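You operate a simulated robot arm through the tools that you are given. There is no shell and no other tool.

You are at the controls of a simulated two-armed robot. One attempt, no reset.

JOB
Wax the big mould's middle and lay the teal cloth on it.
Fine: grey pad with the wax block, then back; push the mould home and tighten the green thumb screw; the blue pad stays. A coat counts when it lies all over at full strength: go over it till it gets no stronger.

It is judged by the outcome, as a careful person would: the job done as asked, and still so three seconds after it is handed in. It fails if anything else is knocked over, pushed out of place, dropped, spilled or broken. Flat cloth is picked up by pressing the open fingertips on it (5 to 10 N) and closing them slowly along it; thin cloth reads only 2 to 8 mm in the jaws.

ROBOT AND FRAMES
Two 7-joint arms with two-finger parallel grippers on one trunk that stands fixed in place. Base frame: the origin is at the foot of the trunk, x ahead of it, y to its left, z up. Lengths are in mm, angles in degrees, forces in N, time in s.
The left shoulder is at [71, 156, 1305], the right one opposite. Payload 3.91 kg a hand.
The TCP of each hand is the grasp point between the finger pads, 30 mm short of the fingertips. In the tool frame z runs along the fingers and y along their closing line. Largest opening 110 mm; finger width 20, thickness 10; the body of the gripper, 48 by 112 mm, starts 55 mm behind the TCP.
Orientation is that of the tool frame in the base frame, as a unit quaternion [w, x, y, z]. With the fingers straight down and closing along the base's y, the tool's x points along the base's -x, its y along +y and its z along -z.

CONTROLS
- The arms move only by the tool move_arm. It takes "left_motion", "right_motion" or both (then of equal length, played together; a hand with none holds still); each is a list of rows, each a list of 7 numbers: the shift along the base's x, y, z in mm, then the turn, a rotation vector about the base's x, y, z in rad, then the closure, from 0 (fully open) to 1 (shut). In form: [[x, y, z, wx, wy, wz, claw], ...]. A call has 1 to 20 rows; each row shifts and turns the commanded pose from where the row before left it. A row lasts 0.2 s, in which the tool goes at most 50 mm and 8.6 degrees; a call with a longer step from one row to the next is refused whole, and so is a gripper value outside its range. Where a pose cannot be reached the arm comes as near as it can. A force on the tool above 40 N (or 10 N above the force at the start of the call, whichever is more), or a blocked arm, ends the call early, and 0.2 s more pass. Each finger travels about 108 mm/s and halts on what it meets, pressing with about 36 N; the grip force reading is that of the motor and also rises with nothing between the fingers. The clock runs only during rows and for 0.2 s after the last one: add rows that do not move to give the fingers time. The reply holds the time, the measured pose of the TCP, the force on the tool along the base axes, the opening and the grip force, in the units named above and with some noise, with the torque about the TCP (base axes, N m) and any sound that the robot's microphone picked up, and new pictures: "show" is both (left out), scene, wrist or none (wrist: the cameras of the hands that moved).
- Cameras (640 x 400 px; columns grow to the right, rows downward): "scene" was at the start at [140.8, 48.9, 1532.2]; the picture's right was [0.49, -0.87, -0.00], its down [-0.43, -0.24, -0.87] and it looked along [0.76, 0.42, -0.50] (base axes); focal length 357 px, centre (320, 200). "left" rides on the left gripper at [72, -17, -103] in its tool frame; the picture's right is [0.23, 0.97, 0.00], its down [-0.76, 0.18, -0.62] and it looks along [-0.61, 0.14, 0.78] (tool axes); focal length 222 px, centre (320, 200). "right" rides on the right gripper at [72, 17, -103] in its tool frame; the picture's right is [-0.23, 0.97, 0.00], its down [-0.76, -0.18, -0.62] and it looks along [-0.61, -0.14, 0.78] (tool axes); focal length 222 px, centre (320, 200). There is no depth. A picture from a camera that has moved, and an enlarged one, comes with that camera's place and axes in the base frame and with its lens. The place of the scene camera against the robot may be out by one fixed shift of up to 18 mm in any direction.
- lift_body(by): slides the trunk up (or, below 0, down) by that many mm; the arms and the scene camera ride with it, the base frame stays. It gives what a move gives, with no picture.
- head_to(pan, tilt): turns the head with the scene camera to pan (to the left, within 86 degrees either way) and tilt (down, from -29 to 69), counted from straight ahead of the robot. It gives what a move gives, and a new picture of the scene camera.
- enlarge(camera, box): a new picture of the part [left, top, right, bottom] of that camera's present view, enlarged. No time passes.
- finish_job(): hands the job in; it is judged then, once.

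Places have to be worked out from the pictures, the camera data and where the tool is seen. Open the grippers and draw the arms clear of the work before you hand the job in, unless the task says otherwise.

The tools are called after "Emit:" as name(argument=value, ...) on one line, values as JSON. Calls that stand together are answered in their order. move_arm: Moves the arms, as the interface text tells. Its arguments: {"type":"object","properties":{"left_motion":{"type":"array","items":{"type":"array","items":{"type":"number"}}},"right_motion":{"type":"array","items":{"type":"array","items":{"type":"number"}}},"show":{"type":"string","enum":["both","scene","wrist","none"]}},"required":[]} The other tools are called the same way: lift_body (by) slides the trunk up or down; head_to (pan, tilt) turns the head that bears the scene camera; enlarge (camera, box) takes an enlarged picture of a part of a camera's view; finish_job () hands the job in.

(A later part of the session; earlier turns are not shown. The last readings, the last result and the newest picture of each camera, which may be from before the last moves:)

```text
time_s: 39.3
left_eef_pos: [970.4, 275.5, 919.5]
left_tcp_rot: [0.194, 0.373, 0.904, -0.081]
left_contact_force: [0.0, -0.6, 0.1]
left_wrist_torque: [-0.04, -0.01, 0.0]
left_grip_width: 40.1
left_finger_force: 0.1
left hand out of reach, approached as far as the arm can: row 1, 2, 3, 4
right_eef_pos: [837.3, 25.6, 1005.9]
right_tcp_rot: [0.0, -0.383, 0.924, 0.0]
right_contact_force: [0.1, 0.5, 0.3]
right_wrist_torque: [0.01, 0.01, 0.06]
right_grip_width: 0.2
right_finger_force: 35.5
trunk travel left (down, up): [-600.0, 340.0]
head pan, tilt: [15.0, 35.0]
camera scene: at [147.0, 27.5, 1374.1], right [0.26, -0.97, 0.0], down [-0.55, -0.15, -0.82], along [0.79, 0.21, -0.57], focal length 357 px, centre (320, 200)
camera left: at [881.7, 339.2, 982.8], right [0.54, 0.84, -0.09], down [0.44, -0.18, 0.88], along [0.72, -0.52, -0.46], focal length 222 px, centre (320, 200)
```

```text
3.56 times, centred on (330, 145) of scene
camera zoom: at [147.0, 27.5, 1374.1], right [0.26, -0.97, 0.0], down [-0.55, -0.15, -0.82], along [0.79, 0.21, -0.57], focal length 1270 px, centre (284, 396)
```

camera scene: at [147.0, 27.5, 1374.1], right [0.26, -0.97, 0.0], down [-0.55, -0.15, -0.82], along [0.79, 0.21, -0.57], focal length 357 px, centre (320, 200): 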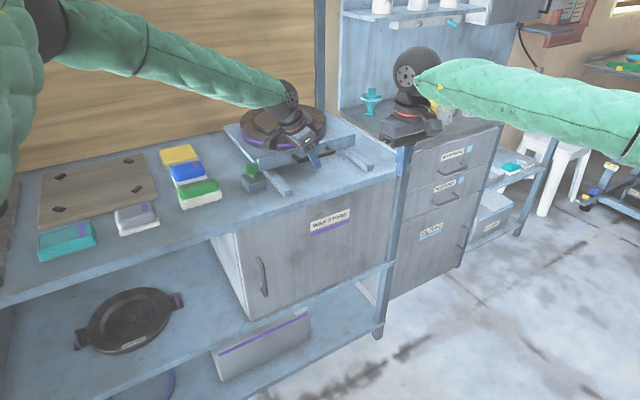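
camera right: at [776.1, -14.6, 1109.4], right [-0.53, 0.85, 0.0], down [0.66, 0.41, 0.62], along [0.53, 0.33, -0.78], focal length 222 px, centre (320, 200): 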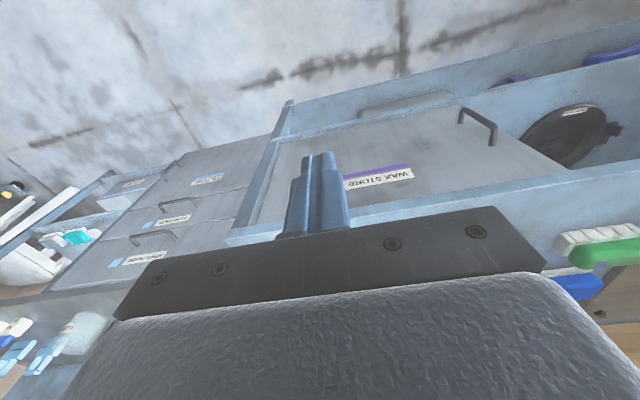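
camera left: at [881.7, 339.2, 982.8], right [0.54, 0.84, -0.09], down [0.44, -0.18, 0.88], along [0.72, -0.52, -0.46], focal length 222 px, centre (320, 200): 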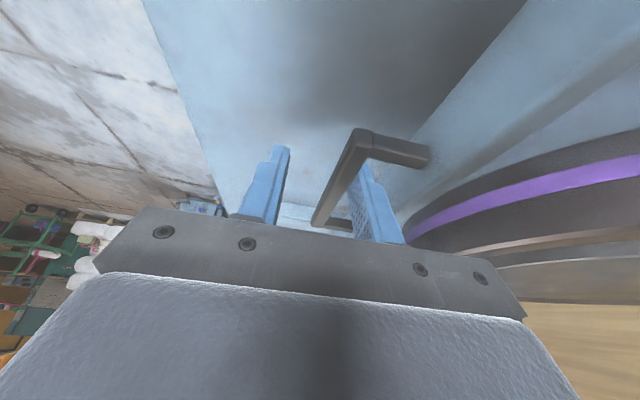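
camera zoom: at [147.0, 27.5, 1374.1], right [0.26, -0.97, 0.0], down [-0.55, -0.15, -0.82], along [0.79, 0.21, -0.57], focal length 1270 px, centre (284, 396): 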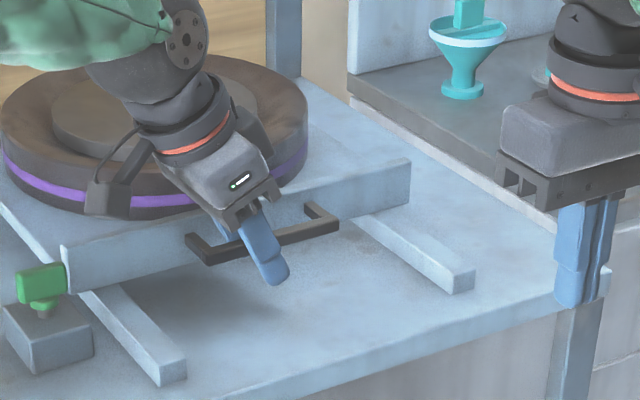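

The arm stops at its reach limit with fingertips level with the bar, fingers either side of it. Lowering the trunk by 14 mm carries the hand straight down by the same amount.

Emit:
lift_body(by=-14)

Emit:
enlarge(camera="left", box=[180, 0, 500, 240])

Emit:
enlarge(camera="scene", box=[240, 80, 420, 190])

```text
time_s: 39.9
left_eef_pos: [969.7, 275.5, 906.0]
left_tcp_rot: [0.195, 0.374, 0.903, -0.081]
left_contact_force: [-0.3, -0.6, -0.3]
left_wrist_torque: [0.0, 0.03, 0.02]
left_grip_width: 39.9
left_finger_force: 0.0
right_eef_pos: [837.3, 25.3, 993.7]
right_tcp_rot: [0.0, -0.383, 0.924, -0.001]
right_contact_force: [0.0, 0.3, 0.0]
right_wrist_torque: [-0.01, -0.01, 0.01]
right_grip_width: 0.1
right_finger_force: 35.9
trunk travel left (down, up): [-586.0, 354.0]
head pan, tilt: [15.0, 35.0]
```

```text
1.67 times, centred on (340, 120) of left
camera zoom: at [881.5, 339.1, 969.4], right [0.54, 0.84, -0.09], down [0.44, -0.18, 0.88], along [0.72, -0.52, -0.46], focal length 370 px, centre (287, 333)
```

zoom: 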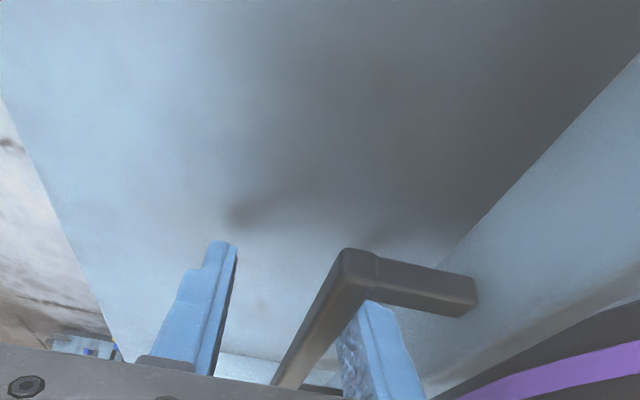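

```text
3.56 times, centred on (330, 135) of scene
camera zoom: at [146.5, 27.4, 1360.2], right [0.26, -0.97, 0.0], down [-0.55, -0.15, -0.82], along [0.79, 0.21, -0.57], focal length 1270 px, centre (284, 431)
```

zoom: 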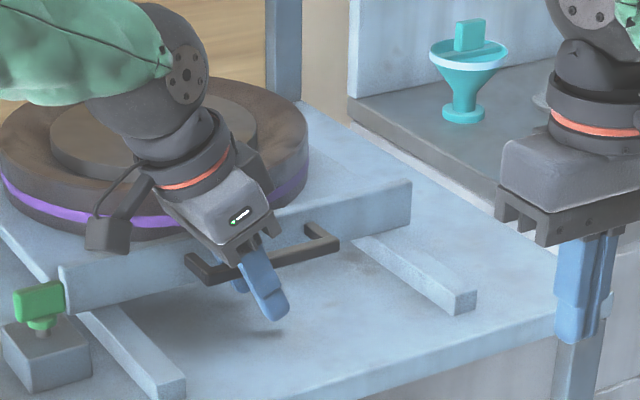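

The fingers are on both sides of the bar and below it. I close on it slowly.

Emit:
move_arm(left_motion=[[0, 0, 0, 0, 0, 0, 0.75], [0, 0, 0, 0, 0, 0, 0.82], [0, 0, 0, 0, 0, 0, 0.88], [0, 0, 0, 0, 0, 0, 1], [0, 0, 0, 0, 0, 0, 1]], show="both")

```text
time_s: 41.1
left_eef_pos: [970.7, 275.8, 905.8]
left_tcp_rot: [0.195, 0.374, 0.903, -0.081]
left_contact_force: [1.0, 1.7, -0.1]
left_wrist_torque: [-0.08, -0.12, -0.59]
left_grip_width: 11.7
left_finger_force: 45.1
right_eef_pos: [838.1, 24.3, 992.6]
right_tcp_rot: [0.0, -0.384, 0.924, 0.0]
right_contact_force: [0.0, 0.4, 0.1]
right_wrist_torque: [0.02, 0.02, -0.03]
right_grip_width: 0.1
right_finger_force: 35.9
trunk travel left (down, up): [-586.0, 354.0]
head pan, tilt: [15.0, 35.0]
camera scene: at [147.0, 27.5, 1360.1], right [0.26, -0.97, 0.0], down [-0.55, -0.15, -0.82], along [0.79, 0.21, -0.57], focal length 357 px, centre (320, 200)
camera left: at [881.9, 339.2, 968.9], right [0.54, 0.84, -0.09], down [0.44, -0.18, 0.88], along [0.72, -0.52, -0.46], focal length 222 px, centre (320, 200)
```

scene: 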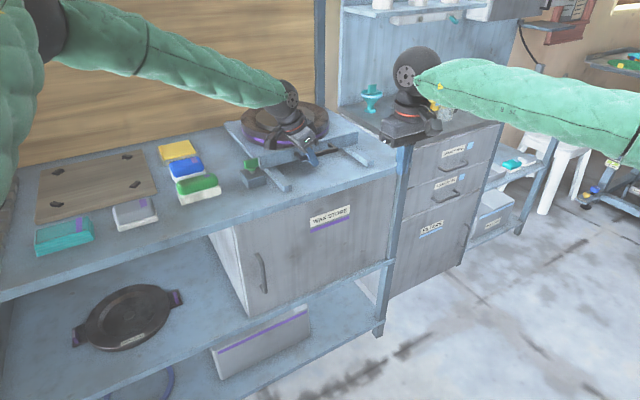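
left: 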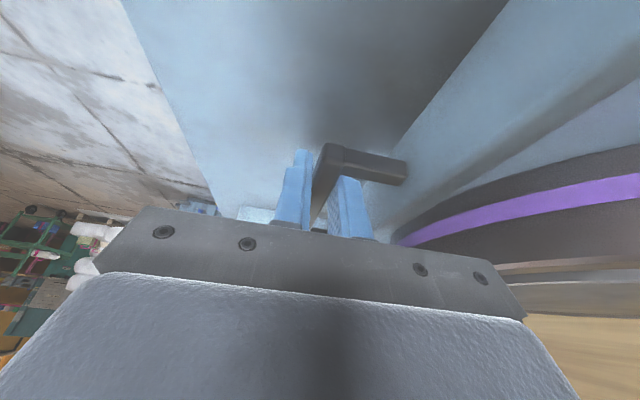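

The bar is gripped (11.7 mm). I pull the tray out along the bench normal.

Emit:
move_arm(left_motion=[[-6, -6, 0, 0, 0, 0, 1], [-9, -9, 0, 0, 0, 0, 1], [-10, -10, 0, 0, 0, 0, 1], [-10, -10, 0, 0, 0, 0, 1], [-10, -10, 0, 0, 0, 0, 1], [-10, -10, 0, 0, 0, 0, 1], [-10, -10, 0, 0, 0, 0, 1], [-8, -8, 0, 0, 0, 0, 1], [-6, -6, 0, 0, 0, 0, 1], [0, 0, 0, 0, 0, 0, 1]], show="both")

```text
time_s: 43.3
left_eef_pos: [892.0, 194.9, 906.7]
left_tcp_rot: [0.194, 0.373, 0.904, -0.081]
left_contact_force: [3.5, -4.8, -3.2]
left_wrist_torque: [-0.51, -0.44, -0.56]
left_grip_width: 11.8
left_finger_force: 45.5
right_eef_pos: [839.5, 26.0, 992.8]
right_tcp_rot: [0.0, -0.384, 0.923, 0.001]
right_contact_force: [0.5, -0.1, 0.0]
right_wrist_torque: [-0.04, 0.01, -0.01]
right_grip_width: 0.2
right_finger_force: 35.8
trunk travel left (down, up): [-586.0, 354.0]
head pan, tilt: [15.0, 35.0]
camera scene: at [147.5, 27.2, 1360.0], right [0.26, -0.97, 0.0], down [-0.55, -0.15, -0.82], along [0.79, 0.21, -0.57], focal length 357 px, centre (320, 200)
camera left: at [802.5, 259.7, 969.1], right [0.54, 0.84, -0.1], down [0.44, -0.18, 0.88], along [0.72, -0.52, -0.46], focal length 222 px, centre (320, 200)
```

scene: 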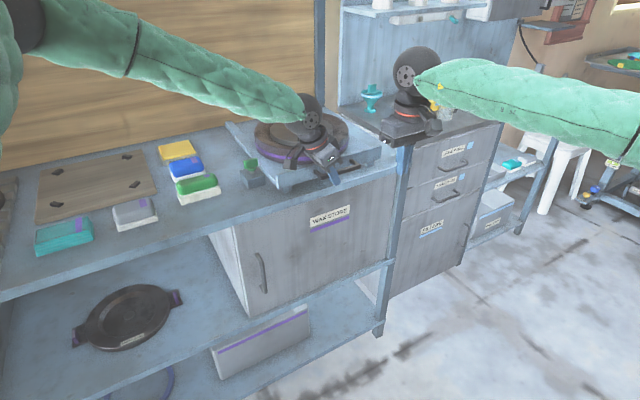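
left: 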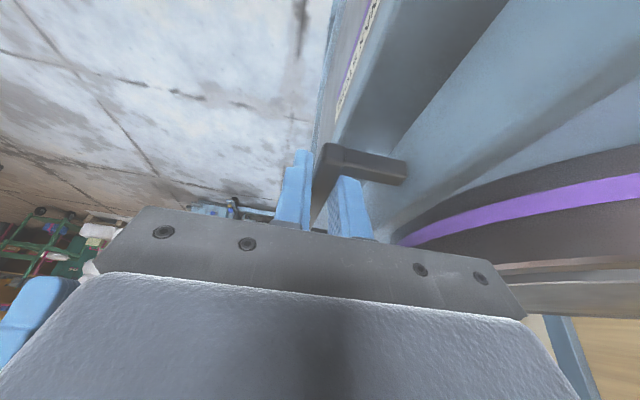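

The tray follows, out 112 mm so far with a small sideways force. I pull the remaining ~92 mm with a slight correction, and move the right hand aside.

Emit:
move_arm(left_motion=[[-8, -9, 0, 0, 0, 0, 1], [-9, -10, 0, 0, 0, 0, 1], [-9, -10, 0, 0, 0, 0, 1], [-9, -10, 0, 0, 0, 0, 1], [-9, -10, 0, 0, 0, 0, 1], [-9, -10, 0, 0, 0, 0, 1], [-8, -8, 0, 0, 0, 0, 1], [-3, -3, 0, 0, 0, 0, 1], [0, 0, 0, 0, 0, 0, 1]], right_motion=[[0, -30, 0, 0, 0, 0, 1], [0, -30, 0, 0, 0, 0, 1], [0, -20, 0, 0, 0, 0, 1], [0, 0, 0, 0, 0, 0, 1], [0, 0, 0, 0, 0, 0, 1], [0, 0, 0, 0, 0, 0, 1], [0, 0, 0, 0, 0, 0, 1], [0, 0, 0, 0, 0, 0, 1], [0, 0, 0, 0, 0, 0, 1]], show="both")

```text
time_s: 45.0
left_eef_pos: [832.3, 132.9, 903.0]
left_tcp_rot: [0.194, 0.372, 0.904, -0.079]
left_contact_force: [-13.0, 25.5, 6.7]
left_wrist_torque: [-0.8, -0.57, -0.99]
left_grip_width: 12.0
left_finger_force: 45.1
right_eef_pos: [837.2, -55.3, 994.7]
right_tcp_rot: [0.0, -0.383, 0.924, -0.001]
right_contact_force: [0.2, -0.2, -0.1]
right_wrist_torque: [-0.02, 0.0, 0.01]
right_grip_width: 0.1
right_finger_force: 35.4
trunk travel left (down, up): [-586.0, 354.0]
head pan, tilt: [15.0, 35.0]
stopped in row 8 (left hand): the force on the tool passed its limit at 43 N (the readings are from after the stop); the commanded pose is now the measured one
camera scene: at [145.0, 28.4, 1360.5], right [0.26, -0.97, 0.0], down [-0.55, -0.15, -0.82], along [0.79, 0.21, -0.57], focal length 357 px, centre (320, 200)
camera right: at [773.9, -95.0, 1097.2], right [-0.53, 0.85, 0.0], down [0.66, 0.41, 0.62], along [0.53, 0.33, -0.78], focal length 222 px, centre (320, 200)
camera left: at [742.6, 196.8, 968.9], right [0.54, 0.84, -0.09], down [0.43, -0.18, 0.88], along [0.72, -0.51, -0.46], focal length 222 px, centre (320, 200)
```

scene: 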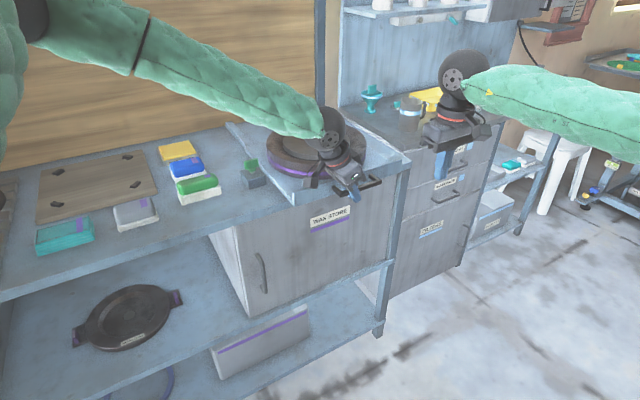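
right: 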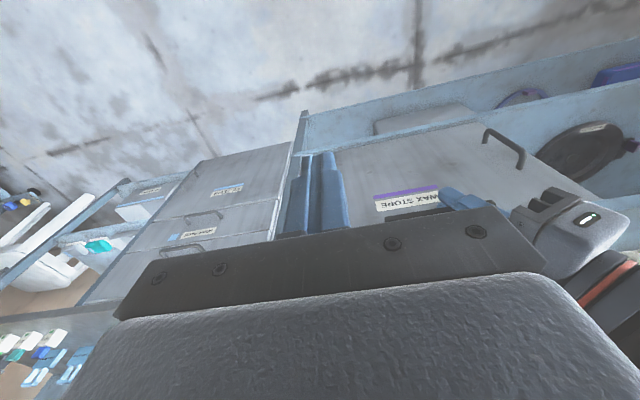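
left: 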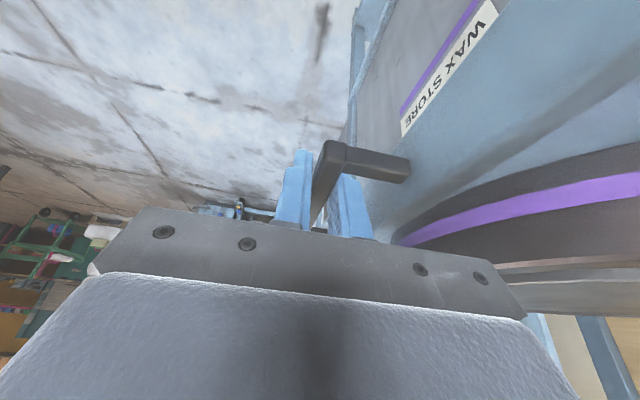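

The tray is back near its starting place (bar normal ≈682) and the last bit built up sideways load against the rails. I ease the hand a little to the left to relieve it.

Emit:
move_arm(left_motion=[[-1, 2, 0, 0, 0, 0, 1], [0, 0, 0, 0, 0, 0, 1]], show="none")

```text
time_s: 45.6
left_eef_pos: [832.8, 132.7, 905.3]
left_tcp_rot: [0.195, 0.372, 0.904, -0.08]
left_contact_force: [-1.0, 13.7, 6.3]
left_wrist_torque: [0.59, 0.69, -0.83]
left_grip_width: 12.1
left_finger_force: 44.8
right_eef_pos: [837.8, -56.2, 992.8]
right_tcp_rot: [0.0, -0.383, 0.924, 0.0]
right_contact_force: [0.5, -0.5, 0.0]
right_wrist_torque: [-0.04, -0.02, 0.0]
right_grip_width: 0.0
right_finger_force: 36.0
trunk travel left (down, up): [-586.0, 354.0]
head pan, tilt: [15.0, 35.0]
```

Still a light sideways load; I open the left fingers to 40 mm so the tray settles, then lift the hand straight up off the handle.

Emit:
move_arm(left_motion=[[-1, 1, 0, 0, 0, 0, 0.9], [0, 0, 0, 0, 0, 0, 0.75], [0, 0, 0, 0, 0, 0, 0.66], [0, 0, 0, 0, 0, 0, 0.66], [0, 0, 20, 0, 0, 0, 0.66], [0, 0, 30, 0, 0, 0, 0.66], [0, 0, 45, 0, 0, 0, 0.5], [0, 0, 40, 0, 0, 0, 0], [0, 0, 0, 0, 0, 0, 0]], show="both")

Emit:
enlarge(camera="left", box=[180, 0, 580, 250])

```text
time_s: 47.6
left_eef_pos: [830.4, 134.2, 1039.6]
left_tcp_rot: [0.194, 0.372, 0.904, -0.08]
left_contact_force: [0.0, -0.6, -0.9]
left_wrist_torque: [-0.02, 0.01, 0.01]
left_grip_width: 110.0
left_finger_force: 0.0
right_eef_pos: [840.1, -55.5, 993.2]
right_tcp_rot: [-0.001, -0.383, 0.924, 0.0]
right_contact_force: [-0.3, 0.8, -0.6]
right_wrist_torque: [0.0, 0.01, -0.03]
right_grip_width: 0.0
right_finger_force: 36.4
trunk travel left (down, up): [-586.0, 354.0]
head pan, tilt: [15.0, 35.0]
camera scene: at [147.6, 27.6, 1359.9], right [0.26, -0.97, 0.0], down [-0.56, -0.15, -0.82], along [0.79, 0.21, -0.57], focal length 357 px, centre (320, 200)
camera left: at [742.5, 198.2, 1103.9], right [0.54, 0.84, -0.09], down [0.44, -0.18, 0.88], along [0.72, -0.52, -0.46], focal length 222 px, centre (320, 200)
```

scene: 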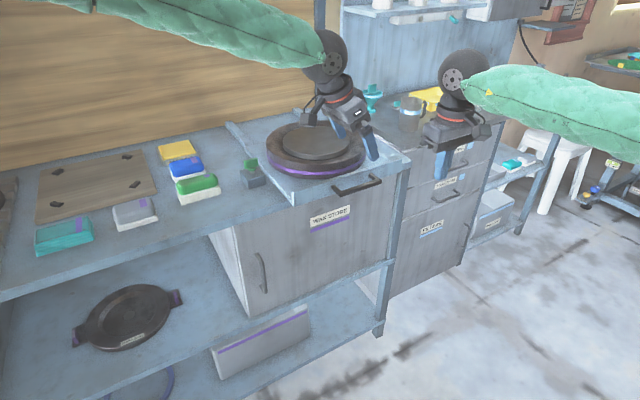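
left: 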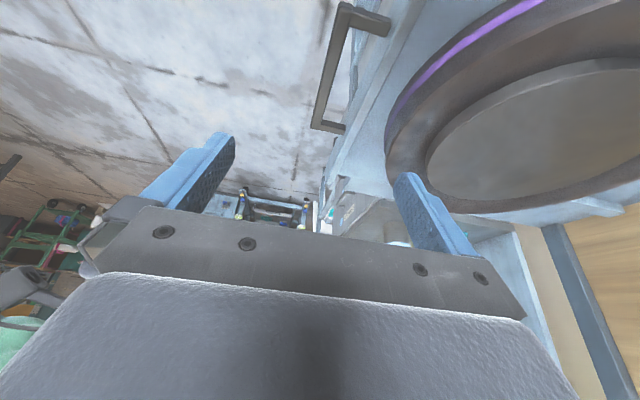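

```text
1.60 times, centred on (380, 125) of left
camera zoom: at [742.5, 198.2, 1103.9], right [0.54, 0.84, -0.09], down [0.44, -0.18, 0.88], along [0.72, -0.52, -0.46], focal length 355 px, centre (224, 320)
```

zoom: 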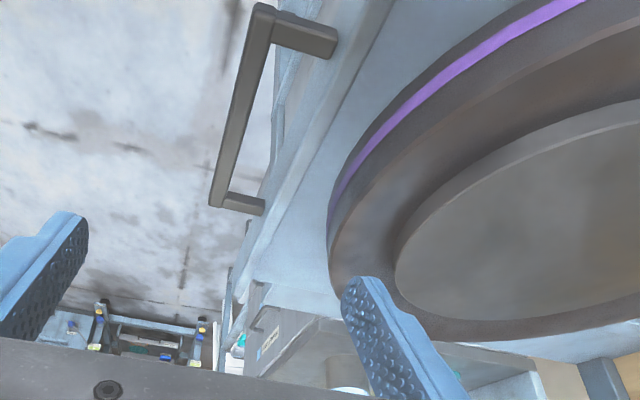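

The handle bar is back at normal ≈679, as at the start. I send the left hand over toward the grey pad to inspect it, while the right hand (45° yaw, opened 40 mm) moves above the handle's right leg, which it will hold during the waxing.

Emit:
move_arm(left_motion=[[-10, 30, 20, 0, 0, 0, 0], [-20, 40, 15, 0, 0, 0, 0], [-20, 43, 5, 0, 0, 0, 0], [-20, 43, 0, 0, 0, 0, 0], [-20, 43, 0, 0, 0, 0, 0], [-20, 43, 0, 0, 0, 0, 0], [-20, 43, 0, 0, 0, 0, 0], [-20, 43, 0, 0, 0, 0, 0], [-20, 43, 0, 0, 0, 0, 0], [-20, 43, 0, 0, 0, 0, 0], [-20, 43, 0, 0, 0, 0, 0], [0, 0, 0, 0, 0, 0, 0]], right_motion=[[0, 0, 0, 0, 0, 0, 0.636], [0, 0, 0, 0, 0, 0, 0.636], [0, 0, 0, 0, 0, 0, 0.636], [0, 0, 0, 0, 0, 0, 0.636], [0, 0, 0, 0, 0, 0, 0.636], [0, 0, 0, 0, 0, 0, 0.636], [13, 29, 0, 0, 0, 0, 0.636], [13, 29, 0, 0, 0, 0, 0.636], [13, 29, 0, 0, 0, 0, 0.636], [13, 29, 0, 0, 0, 0, 0.636], [13, 29, 0, 0, 0, 0, 0.636], [0, 0, 0, 0, 0, 0, 0.636]], show="both")

Emit:
enlarge(camera="right", box=[180, 40, 500, 260])

Emit:
enlarge(camera="scene", box=[260, 90, 440, 210])

Emit:
enlarge(camera="left", box=[200, 0, 560, 240])

```text
time_s: 50.2
left_eef_pos: [620.6, 588.3, 1081.2]
left_tcp_rot: [0.193, 0.373, 0.904, -0.079]
left_contact_force: [-0.4, 0.7, 0.7]
left_wrist_torque: [0.02, -0.01, 0.03]
left_grip_width: 110.1
left_finger_force: 0.1
right_eef_pos: [903.5, 85.3, 993.4]
right_tcp_rot: [0.001, -0.382, 0.924, 0.001]
right_contact_force: [0.0, 0.1, -0.4]
right_wrist_torque: [0.04, -0.03, 0.01]
right_grip_width: 40.0
right_finger_force: 0.0
trunk travel left (down, up): [-586.0, 354.0]
head pan, tilt: [15.0, 35.0]
camera scene: at [146.5, 24.7, 1360.3], right [0.26, -0.97, 0.0], down [-0.55, -0.15, -0.82], along [0.79, 0.21, -0.57], focal length 357 px, centre (320, 200)
camera right: at [840.5, 46.7, 1096.4], right [-0.53, 0.85, 0.0], down [0.67, 0.41, 0.62], along [0.53, 0.33, -0.78], focal length 222 px, centre (320, 200)
camera left: at [532.3, 653.1, 1145.2], right [0.54, 0.84, -0.09], down [0.44, -0.19, 0.88], along [0.72, -0.51, -0.46], focal length 222 px, centre (320, 200)
```

scene: 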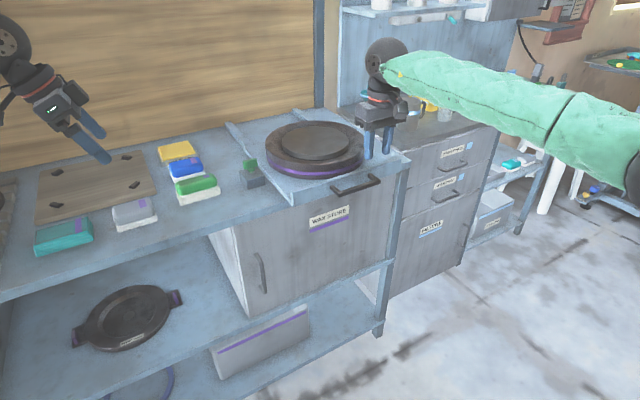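
right: 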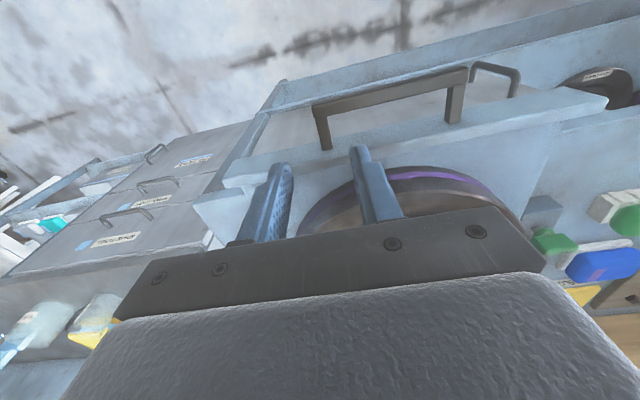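
left: 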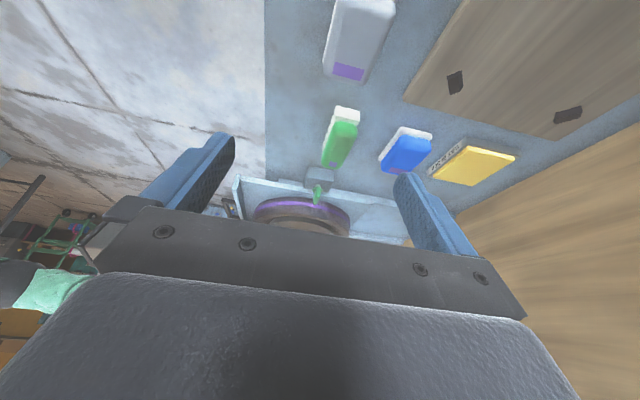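

```text
1.82 times, centred on (340, 150) of right
camera zoom: at [840.5, 46.7, 1096.4], right [-0.53, 0.85, 0.0], down [0.67, 0.41, 0.62], along [0.53, 0.33, -0.78], focal length 404 px, centre (284, 291)
```

zoom: 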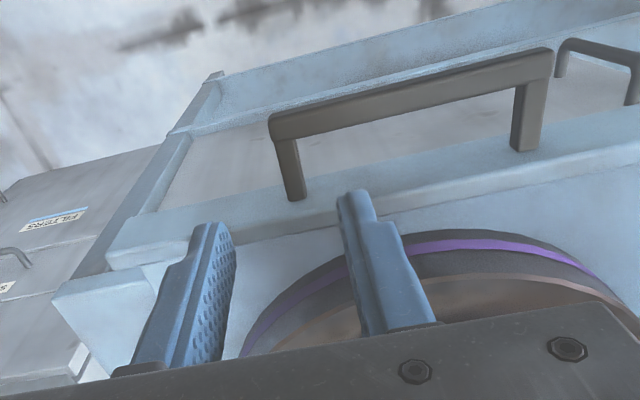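

```text
3.33 times, centred on (350, 150) of scene
camera zoom: at [146.5, 24.7, 1360.3], right [0.26, -0.97, 0.0], down [-0.55, -0.15, -0.82], along [0.79, 0.21, -0.57], focal length 1190 px, centre (220, 367)
```

zoom: 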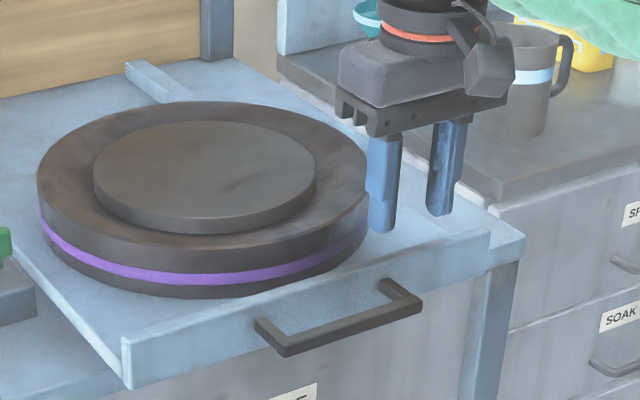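

```text
1.67 times, centred on (380, 120) of left
camera zoom: at [532.3, 653.1, 1145.2], right [0.54, 0.84, -0.09], down [0.44, -0.19, 0.88], along [0.72, -0.51, -0.46], focal length 370 px, centre (220, 333)
```

zoom: 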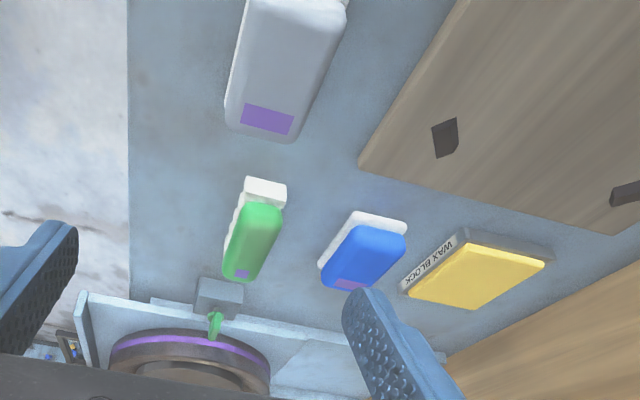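

The right fingers are over the right leg (leg at tang 577, normal 684–721). I nudge by a few mm, come down, and close on the leg.

Emit:
move_arm(right_motion=[[2, 4, -25, 0, 0, 0, 0.636], [0, 0, -30, 0, 0, 0, 0.636], [0, 0, -25, 0, 0, 0, 0.636], [0, 0, -13, 0, 0, 0, 0.636], [0, 0, 0, 0, 0, 0, 0.636]], show="both")

Emit:
enlarge(camera="right", box=[180, 40, 500, 260])

Emit:
enlarge(camera="scene", box=[260, 90, 440, 210])

```text
time_s: 51.4
left_eef_pos: [619.9, 592.1, 1079.8]
left_tcp_rot: [0.195, 0.372, 0.904, -0.08]
left_contact_force: [-0.5, -0.8, -0.1]
left_wrist_torque: [0.03, 0.01, -0.03]
left_grip_width: 110.2
left_finger_force: 0.0
right_eef_pos: [904.3, 92.9, 900.7]
right_tcp_rot: [0.001, -0.382, 0.924, 0.0]
right_contact_force: [0.8, 0.4, -0.7]
right_wrist_torque: [0.01, 0.01, -0.04]
right_grip_width: 39.9
right_finger_force: 0.0
trunk travel left (down, up): [-586.0, 354.0]
head pan, tilt: [15.0, 35.0]
camera scene: at [146.6, 28.0, 1360.1], right [0.26, -0.97, 0.0], down [-0.55, -0.15, -0.82], along [0.79, 0.21, -0.57], focal length 357 px, centre (320, 200)
camera right: at [841.8, 53.9, 1003.0], right [-0.53, 0.85, 0.0], down [0.66, 0.41, 0.62], along [0.53, 0.33, -0.78], focal length 222 px, centre (320, 200)
```

scene: 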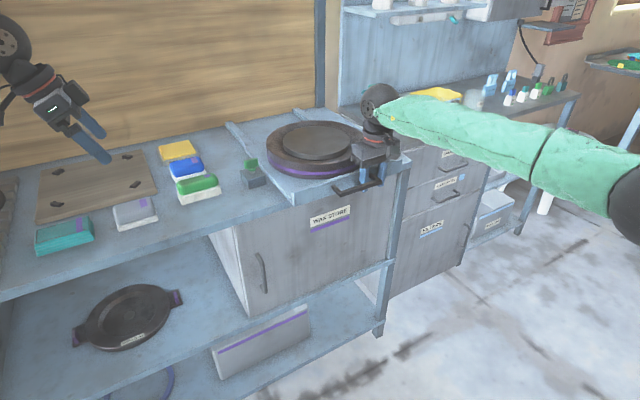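
right: 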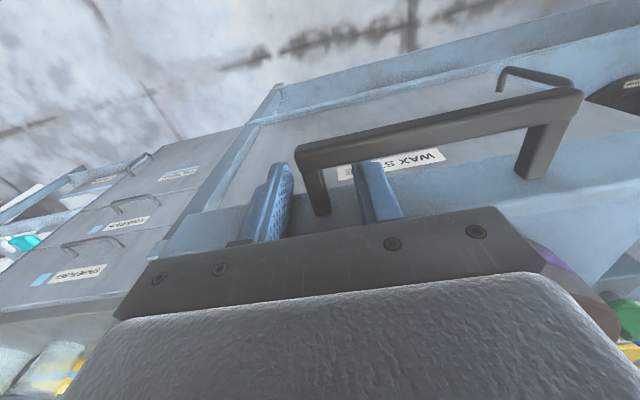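

```text
1.82 times, centred on (340, 150) of right
camera zoom: at [841.8, 53.9, 1003.0], right [-0.53, 0.85, 0.0], down [0.66, 0.41, 0.62], along [0.53, 0.33, -0.78], focal length 404 px, centre (284, 291)
```

zoom: 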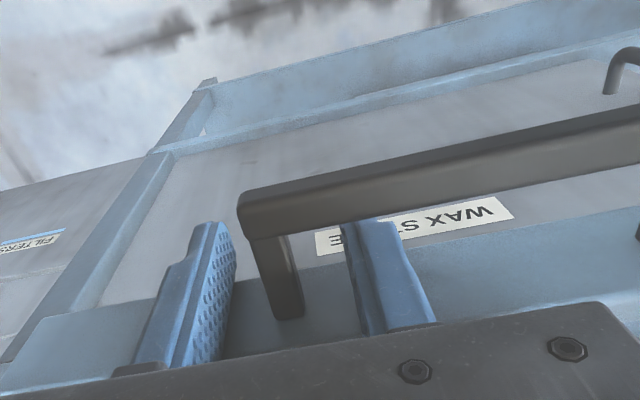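

```text
3.33 times, centred on (350, 150) of scene
camera zoom: at [146.6, 28.0, 1360.1], right [0.26, -0.97, 0.0], down [-0.55, -0.15, -0.82], along [0.79, 0.21, -0.57], focal length 1190 px, centre (220, 367)
```

zoom: 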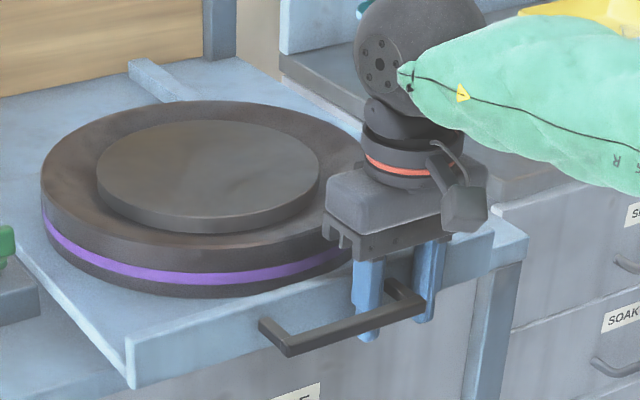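

The leg is between the fingers. I close the right hand on it.

Emit:
move_arm(right_motion=[[0, 0, 0, 0, 0, 0, 0.75], [0, 0, 0, 0, 0, 0, 0.84], [0, 0, 0, 0, 0, 0, 0.9], [0, 0, 0, 0, 0, 0, 1], [0, 0, 0, 0, 0, 0, 1]], show="none")

Emit:
enlarge(camera="left", box=[280, 0, 440, 100])

```text
time_s: 52.6
left_eef_pos: [621.3, 591.1, 1079.5]
left_tcp_rot: [0.195, 0.373, 0.904, -0.081]
left_contact_force: [-0.3, -0.3, -0.8]
left_wrist_torque: [0.0, 0.0, -0.03]
left_grip_width: 110.2
left_finger_force: 0.0
right_eef_pos: [906.0, 92.9, 899.9]
right_tcp_rot: [-0.001, -0.382, 0.924, 0.0]
right_contact_force: [5.5, -2.2, 1.4]
right_wrist_torque: [0.15, -0.13, 0.12]
right_grip_width: 10.2
right_finger_force: 44.9
trunk travel left (down, up): [-586.0, 354.0]
head pan, tilt: [15.0, 35.0]
```

```text
4.00 times, centred on (360, 50) of left
camera zoom: at [532.6, 655.5, 1143.4], right [0.54, 0.84, -0.09], down [0.44, -0.18, 0.88], along [0.72, -0.52, -0.46], focal length 888 px, centre (160, 800)
```

zoom: 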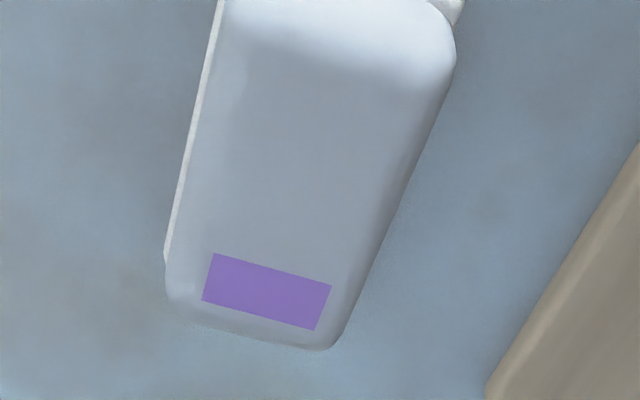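

The right hand holds the tray leg (10.2 mm). Before picking the grey pad, I check that the left arm can reach the wax block at about a 45° tilt, and look at the block at the same time.

Emit:
move_arm(left_motion=[[13, 3, 0, 0.1, 0.1, 0, 0], [13, 3, 0, 0.1, 0.1, 0, 0], [13, 3, 0, 0.1, 0.1, 0, 0], [13, 3, 0, 0, 0, 0.145, 0], [13, 3, 0, 0, 0, 0.145, 0], [13, 3, 0, 0, 0, 0.145, 0], [13, 3, 0, 0, 0, 0.145, 0], [13, 3, 0, 0, 0, 0.145, 0], [13, 3, 0, 0, 0, 0.145, 0], [13, 3, 0, 0, 0, 0.145, 0], [13, 3, 0, 0, 0, 0.145, 0], [13, 3, 0, 0, 0, 0.145, 0], [13, 3, 0, 0.065, -0.113, 0, 0], [13, 3, 0, 0.065, -0.113, 0, 0], [13, 3, 0, 0.065, -0.113, 0, 0], [10, 3, 0, 0.065, -0.113, 0, 0], [10, 3, 0, 0.065, -0.113, 0, 0], [10, 3, 0, 0.065, -0.113, 0, 0], [0, 0, 0, 0, 0, 0, 0]], show="both")

```text
time_s: 56.6
left_eef_pos: [847.0, 645.3, 1078.6]
left_tcp_rot: [0.368, -0.239, 0.893, 0.1]
left_contact_force: [0.7, 0.5, 0.1]
left_wrist_torque: [-0.02, 0.03, 0.0]
left_grip_width: 110.3
left_finger_force: 0.1
right_eef_pos: [904.5, 91.7, 900.3]
right_tcp_rot: [0.001, -0.383, 0.924, -0.001]
right_contact_force: [12.4, -5.3, 8.8]
right_wrist_torque: [-0.15, 0.25, 0.1]
right_grip_width: 10.2
right_finger_force: 45.1
trunk travel left (down, up): [-586.0, 354.0]
head pan, tilt: [15.0, 35.0]
camera scene: at [147.2, 27.2, 1360.1], right [0.26, -0.97, 0.0], down [-0.55, -0.15, -0.82], along [0.79, 0.21, -0.57], focal length 357 px, centre (320, 200)
camera left: at [747.4, 567.3, 1101.0], right [-0.63, 0.76, -0.16], down [0.0, 0.2, 0.98], along [0.78, 0.61, -0.13], focal length 222 px, centre (320, 200)
```

scene: 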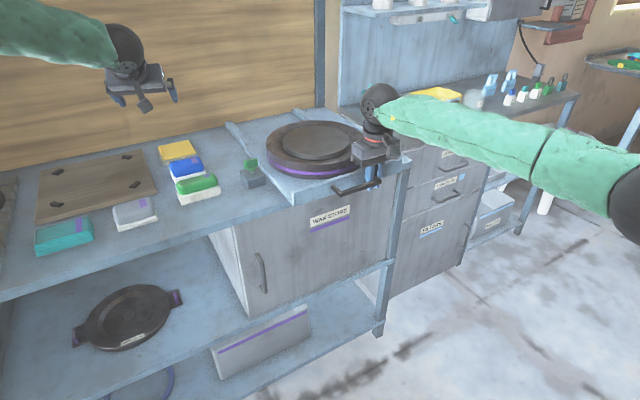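
left: 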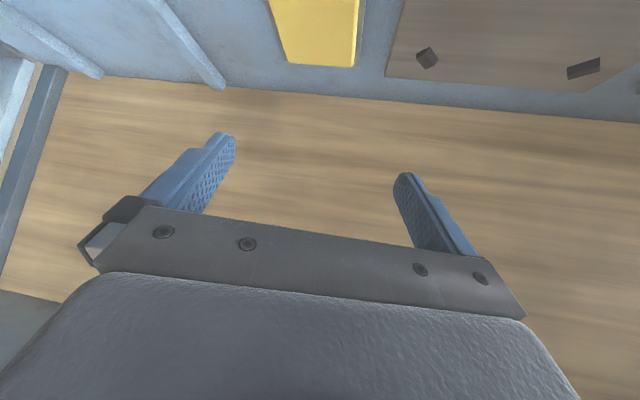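

No reach trouble so far. I go on outward and down over the wax block to see whether the arm gets there at this tilt.

Emit:
move_arm(left_motion=[[20, 8, -20, 0, 0, 0, 0], [20, 8, -20, 0, 0, 0, 0], [20, 8, -20, 0, 0, 0, 0], [20, 8, -20, 0, 0, 0, 0], [20, 5, -15, 0, 0, 0, 0], [15, 5, -10, 0, 0, 0, 0], [15, 5, 0, 0, 0, 0, 0], [0, 0, 0, 0, 0, 0, 0]], show="both")

```text
time_s: 58.4
left_eef_pos: [975.6, 692.5, 974.7]
left_tcp_rot: [0.367, -0.241, 0.893, 0.1]
left_contact_force: [-0.1, 0.6, 0.0]
left_wrist_torque: [-0.01, 0.03, -0.02]
left_grip_width: 109.9
left_finger_force: 0.1
right_eef_pos: [904.4, 90.7, 901.0]
right_tcp_rot: [0.0, -0.382, 0.924, 0.0]
right_contact_force: [13.8, -4.5, 9.9]
right_wrist_torque: [-0.17, 0.11, 0.11]
right_grip_width: 10.1
right_finger_force: 44.3
trunk travel left (down, up): [-586.0, 354.0]
head pan, tilt: [15.0, 35.0]
camera scene: at [147.1, 27.2, 1360.1], right [0.26, -0.97, 0.0], down [-0.55, -0.15, -0.82], along [0.79, 0.21, -0.57], focal length 357 px, centre (320, 200)
camera left: at [876.7, 614.8, 995.8], right [-0.63, 0.76, -0.16], down [0.0, 0.2, 0.98], along [0.78, 0.61, -0.13], focal length 222 px, centre (320, 200)
```

scene: 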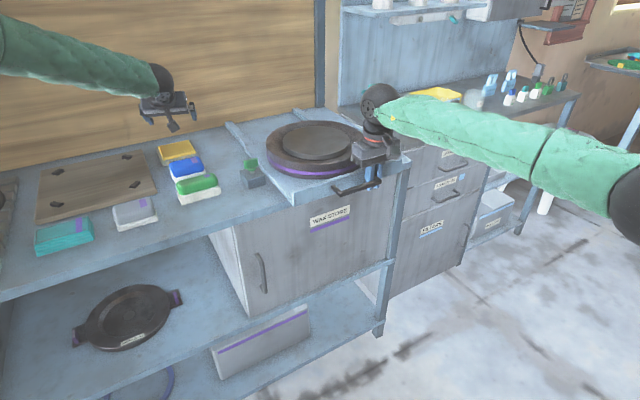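
left: 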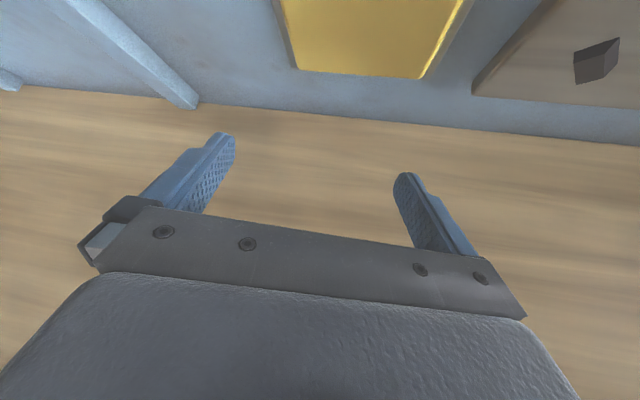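

Reach is fine: (976, 692) at 45° tilt without complaint, and the wax block's centre comes out near (956, 681). I go back and set the left hand up over the grey pad, yawed −45° and tilted 42° along the pad's long axis.

Emit:
move_arm(left_motion=[[-20, -2, 10, -0.065, 0.113, 0, 0], [-20, -2, 10, -0.065, 0.113, 0, 0], [-20, -2, 5, -0.065, 0.113, 0, 0], [-20, -2, 0, -0.065, 0.113, 0, 0], [-20, -2, 0, -0.065, 0.113, 0, 0], [-20, -2, 0, -0.065, 0.113, 0, 0], [-20, -2, 0, 0, 0, -0.145, 0], [-20, -2, 0, 0, 0, -0.145, 0], [-20, -2, 0, 0, 0, -0.145, 0], [-20, -2, 0, 0, 0, -0.145, 0], [-20, -2, 0, 0, 0, -0.145, 0], [-20, -2, 0, 0, 0, -0.145, 0], [-20, -2, 0, 0, 0, -0.145, 0], [-20, -2, 0, 0, 0, -0.145, 0], [-20, -2, 0, 0, 0, -0.145, 0], [-20, -2, 0, -0.104, -0.104, 0, 0], [-20, -2, 0, -0.104, -0.104, 0, 0], [-20, -2, 0, -0.104, -0.104, 0, 0], [-14, -4, 0, -0.104, -0.104, 0, 0], [-10, -4, 0, -0.104, -0.104, 0, 0]], show="both")

Emit:
enlarge(camera="left", box=[160, 0, 480, 230])

```text
time_s: 62.6
left_eef_pos: [591.7, 647.8, 1000.1]
left_tcp_rot: [0.332, 0.355, 0.863, -0.137]
left_contact_force: [0.3, -0.5, 1.0]
left_wrist_torque: [0.04, 0.03, 0.03]
left_grip_width: 109.9
left_finger_force: 0.1
right_eef_pos: [904.1, 91.4, 899.8]
right_tcp_rot: [0.0, -0.382, 0.924, -0.001]
right_contact_force: [16.1, -1.9, 7.4]
right_wrist_torque: [0.06, -0.41, 0.19]
right_grip_width: 10.5
right_finger_force: 45.1
trunk travel left (down, up): [-586.0, 354.0]
head pan, tilt: [15.0, 35.0]
camera scene: at [147.2, 27.5, 1360.3], right [0.26, -0.97, 0.0], down [-0.55, -0.15, -0.82], along [0.79, 0.21, -0.57], focal length 357 px, centre (320, 200)
camera left: at [493.0, 722.1, 1027.3], right [0.57, 0.81, -0.15], down [0.23, 0.02, 0.97], along [0.79, -0.59, -0.17], focal length 222 px, centre (320, 200)
```

scene: 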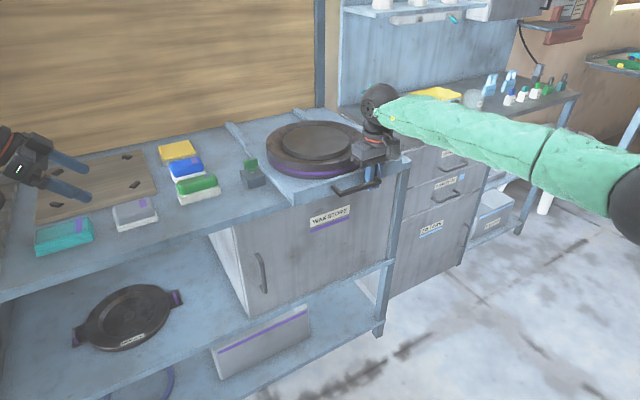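
left: 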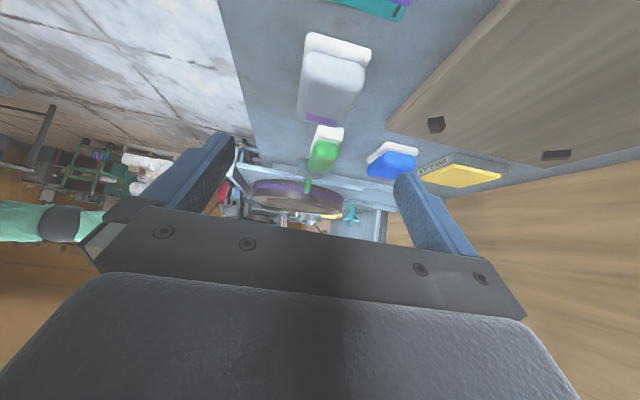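

```text
1.74 times, centred on (320, 115) of left
camera zoom: at [493.0, 722.1, 1027.3], right [0.57, 0.81, -0.15], down [0.23, 0.02, 0.97], along [0.79, -0.59, -0.17], focal length 386 px, centre (320, 348)
```

zoom: 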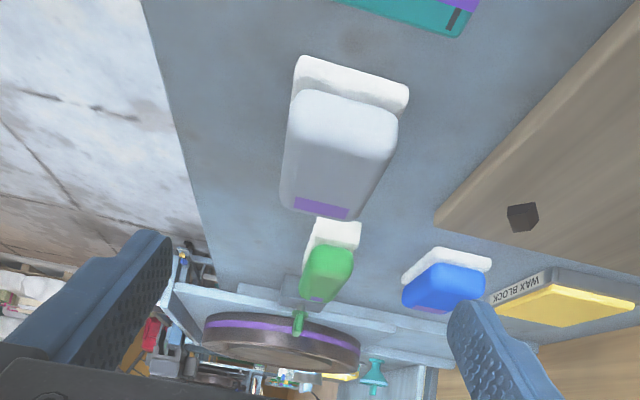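

The pad sits with centre near tang 40, normal 877 (≈(648, 592)), top z ≈893, about 60 × 82 mm. I approach along a slant with the fingers open on both long sides, stopping slightly high to check.

Emit:
move_arm(left_motion=[[12, -12, -26, 0, 0, 0, 0.15], [12, -12, -26, 0, 0, 0, 0.15], [12, -12, -26, 0, 0, 0, 0.15], [8, -8, -15, 0, 0, 0, 0.15], [0, 0, 0, 0, 0, 0, 0.15]], show="both")

Emit:
enlarge(camera="left", box=[160, 0, 480, 230])

Emit:
enlarge(camera="scene", box=[0, 130, 240, 290])

```text
time_s: 63.8
left_eef_pos: [636.6, 602.9, 906.3]
left_tcp_rot: [0.331, 0.355, 0.863, -0.137]
left_contact_force: [0.3, 0.0, -0.8]
left_wrist_torque: [0.0, -0.01, 0.0]
left_grip_width: 93.6
left_finger_force: 0.1
right_eef_pos: [904.2, 91.3, 899.8]
right_tcp_rot: [0.0, -0.383, 0.924, 0.001]
right_contact_force: [14.9, -5.5, 8.8]
right_wrist_torque: [-0.48, 0.52, 0.13]
right_grip_width: 10.0
right_finger_force: 44.9
trunk travel left (down, up): [-586.0, 354.0]
head pan, tilt: [15.0, 35.0]
camera scene: at [147.2, 27.2, 1360.1], right [0.26, -0.97, 0.0], down [-0.55, -0.15, -0.82], along [0.79, 0.21, -0.57], focal length 357 px, centre (320, 200)
camera left: at [536.9, 677.7, 934.6], right [0.57, 0.81, -0.15], down [0.23, 0.02, 0.97], along [0.79, -0.59, -0.17], focal length 222 px, centre (320, 200)
```

scene: 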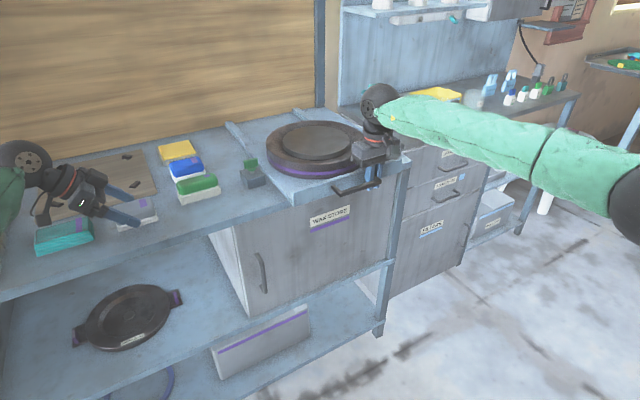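
left: 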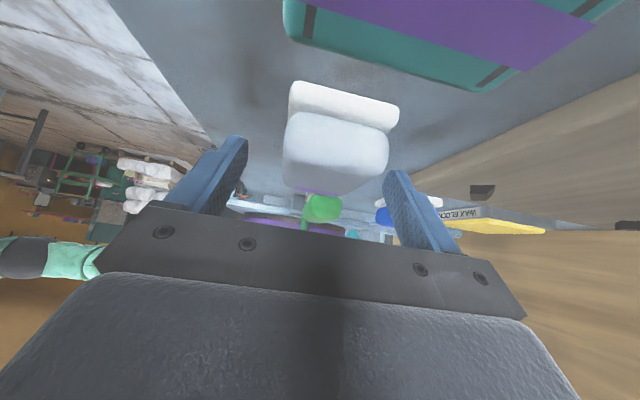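

```text
1.74 times, centred on (320, 115) of left
camera zoom: at [536.9, 677.7, 934.6], right [0.57, 0.81, -0.15], down [0.23, 0.02, 0.97], along [0.79, -0.59, -0.17], focal length 386 px, centre (320, 348)
```

zoom: 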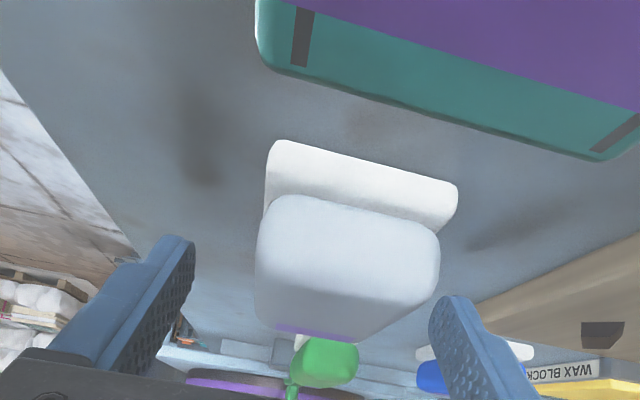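

```text
2.50 times, centred on (120, 210) of scene
camera zoom: at [147.2, 27.2, 1360.1], right [0.26, -0.97, 0.0], down [-0.55, -0.15, -0.82], along [0.79, 0.21, -0.57], focal length 893 px, centre (820, 175)
```

zoom: 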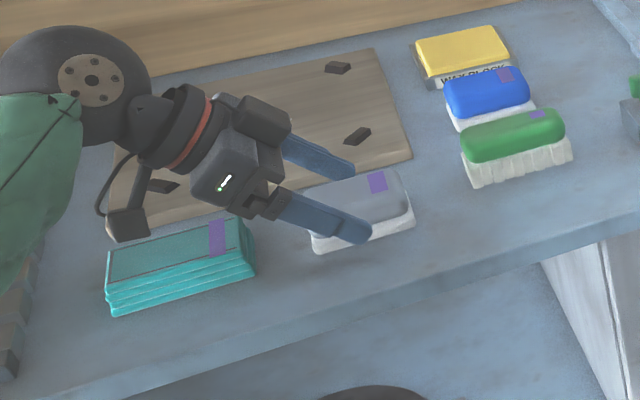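

The fingers straddle the pad: its long sides are at normal 849–912 and the bench is at z≈852. I do the last slanted step to z≈889 and then close slowly on it.

Emit:
move_arm(left_motion=[[5, -2, -9, 0, 0, 0, 0.15], [5, -2, -8, 0, 0, 0, 0.15], [0, 0, 0, 0, 0, 0, 0.25], [0, 0, 0, 0, 0, 0, 0.35], [0, 0, 0, 0, 0, 0, 0.42], [0, 0, 0, 0, 0, 0, 0.48], [0, 0, 0, 0, 0, 0, 0.54], [0, 0, 0, 0, 0, 0, 0.6], [0, 0, 0, 0, 0, 0, 0.6]], show="both")

Emit:
enlarge(camera="left", box=[160, 0, 480, 230])

Emit:
enlarge(camera="scene", box=[0, 130, 240, 290])

```text
time_s: 65.8
left_eef_pos: [645.0, 600.1, 889.6]
left_tcp_rot: [0.332, 0.355, 0.863, -0.136]
left_contact_force: [0.6, 0.8, -0.7]
left_wrist_torque: [0.01, -0.01, 0.01]
left_grip_width: 56.6
left_finger_force: 36.4
right_eef_pos: [904.5, 91.2, 900.4]
right_tcp_rot: [0.0, -0.382, 0.924, 0.001]
right_contact_force: [13.6, -7.3, 8.4]
right_wrist_torque: [0.06, 0.03, 0.1]
right_grip_width: 10.1
right_finger_force: 44.9
trunk travel left (down, up): [-586.0, 354.0]
head pan, tilt: [15.0, 35.0]
camera scene: at [147.2, 27.1, 1360.1], right [0.26, -0.97, 0.0], down [-0.55, -0.15, -0.82], along [0.79, 0.21, -0.57], focal length 357 px, centre (320, 200)
camera left: at [546.6, 673.4, 917.7], right [0.57, 0.81, -0.15], down [0.23, 0.02, 0.97], along [0.79, -0.59, -0.17], focal length 222 px, centre (320, 200)
```

scene: 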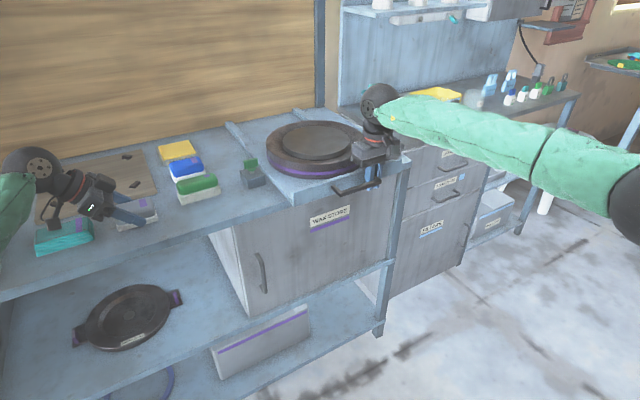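
left: 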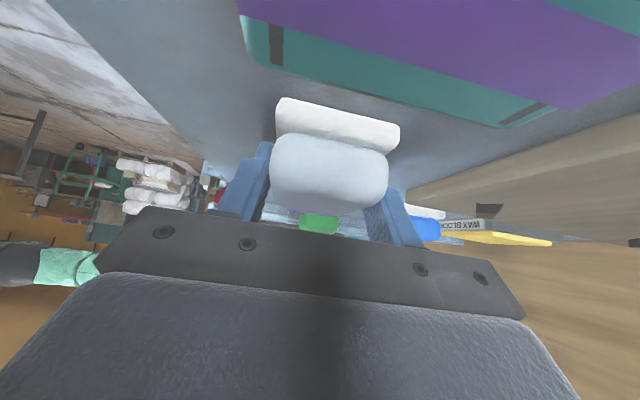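

```text
1.74 times, centred on (320, 115) of left
camera zoom: at [546.6, 673.4, 917.7], right [0.57, 0.81, -0.15], down [0.23, 0.02, 0.97], along [0.79, -0.59, -0.17], focal length 386 px, centre (320, 348)
```

zoom: 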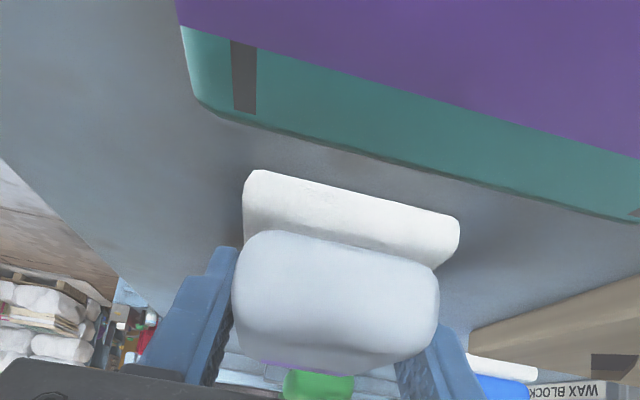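

```text
2.50 times, centred on (120, 210) of scene
camera zoom: at [147.2, 27.1, 1360.1], right [0.26, -0.97, 0.0], down [-0.55, -0.15, -0.82], along [0.79, 0.21, -0.57], focal length 893 px, centre (820, 175)
```

zoom: 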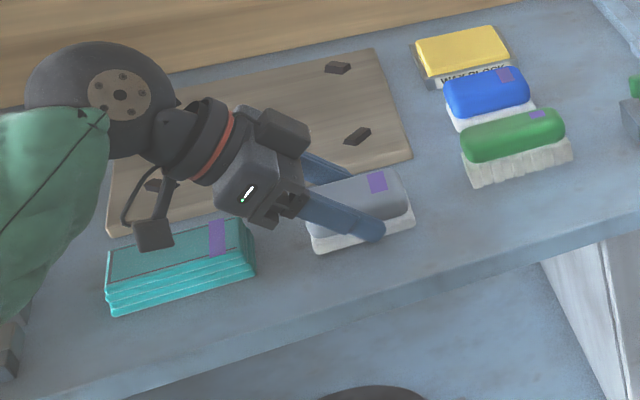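

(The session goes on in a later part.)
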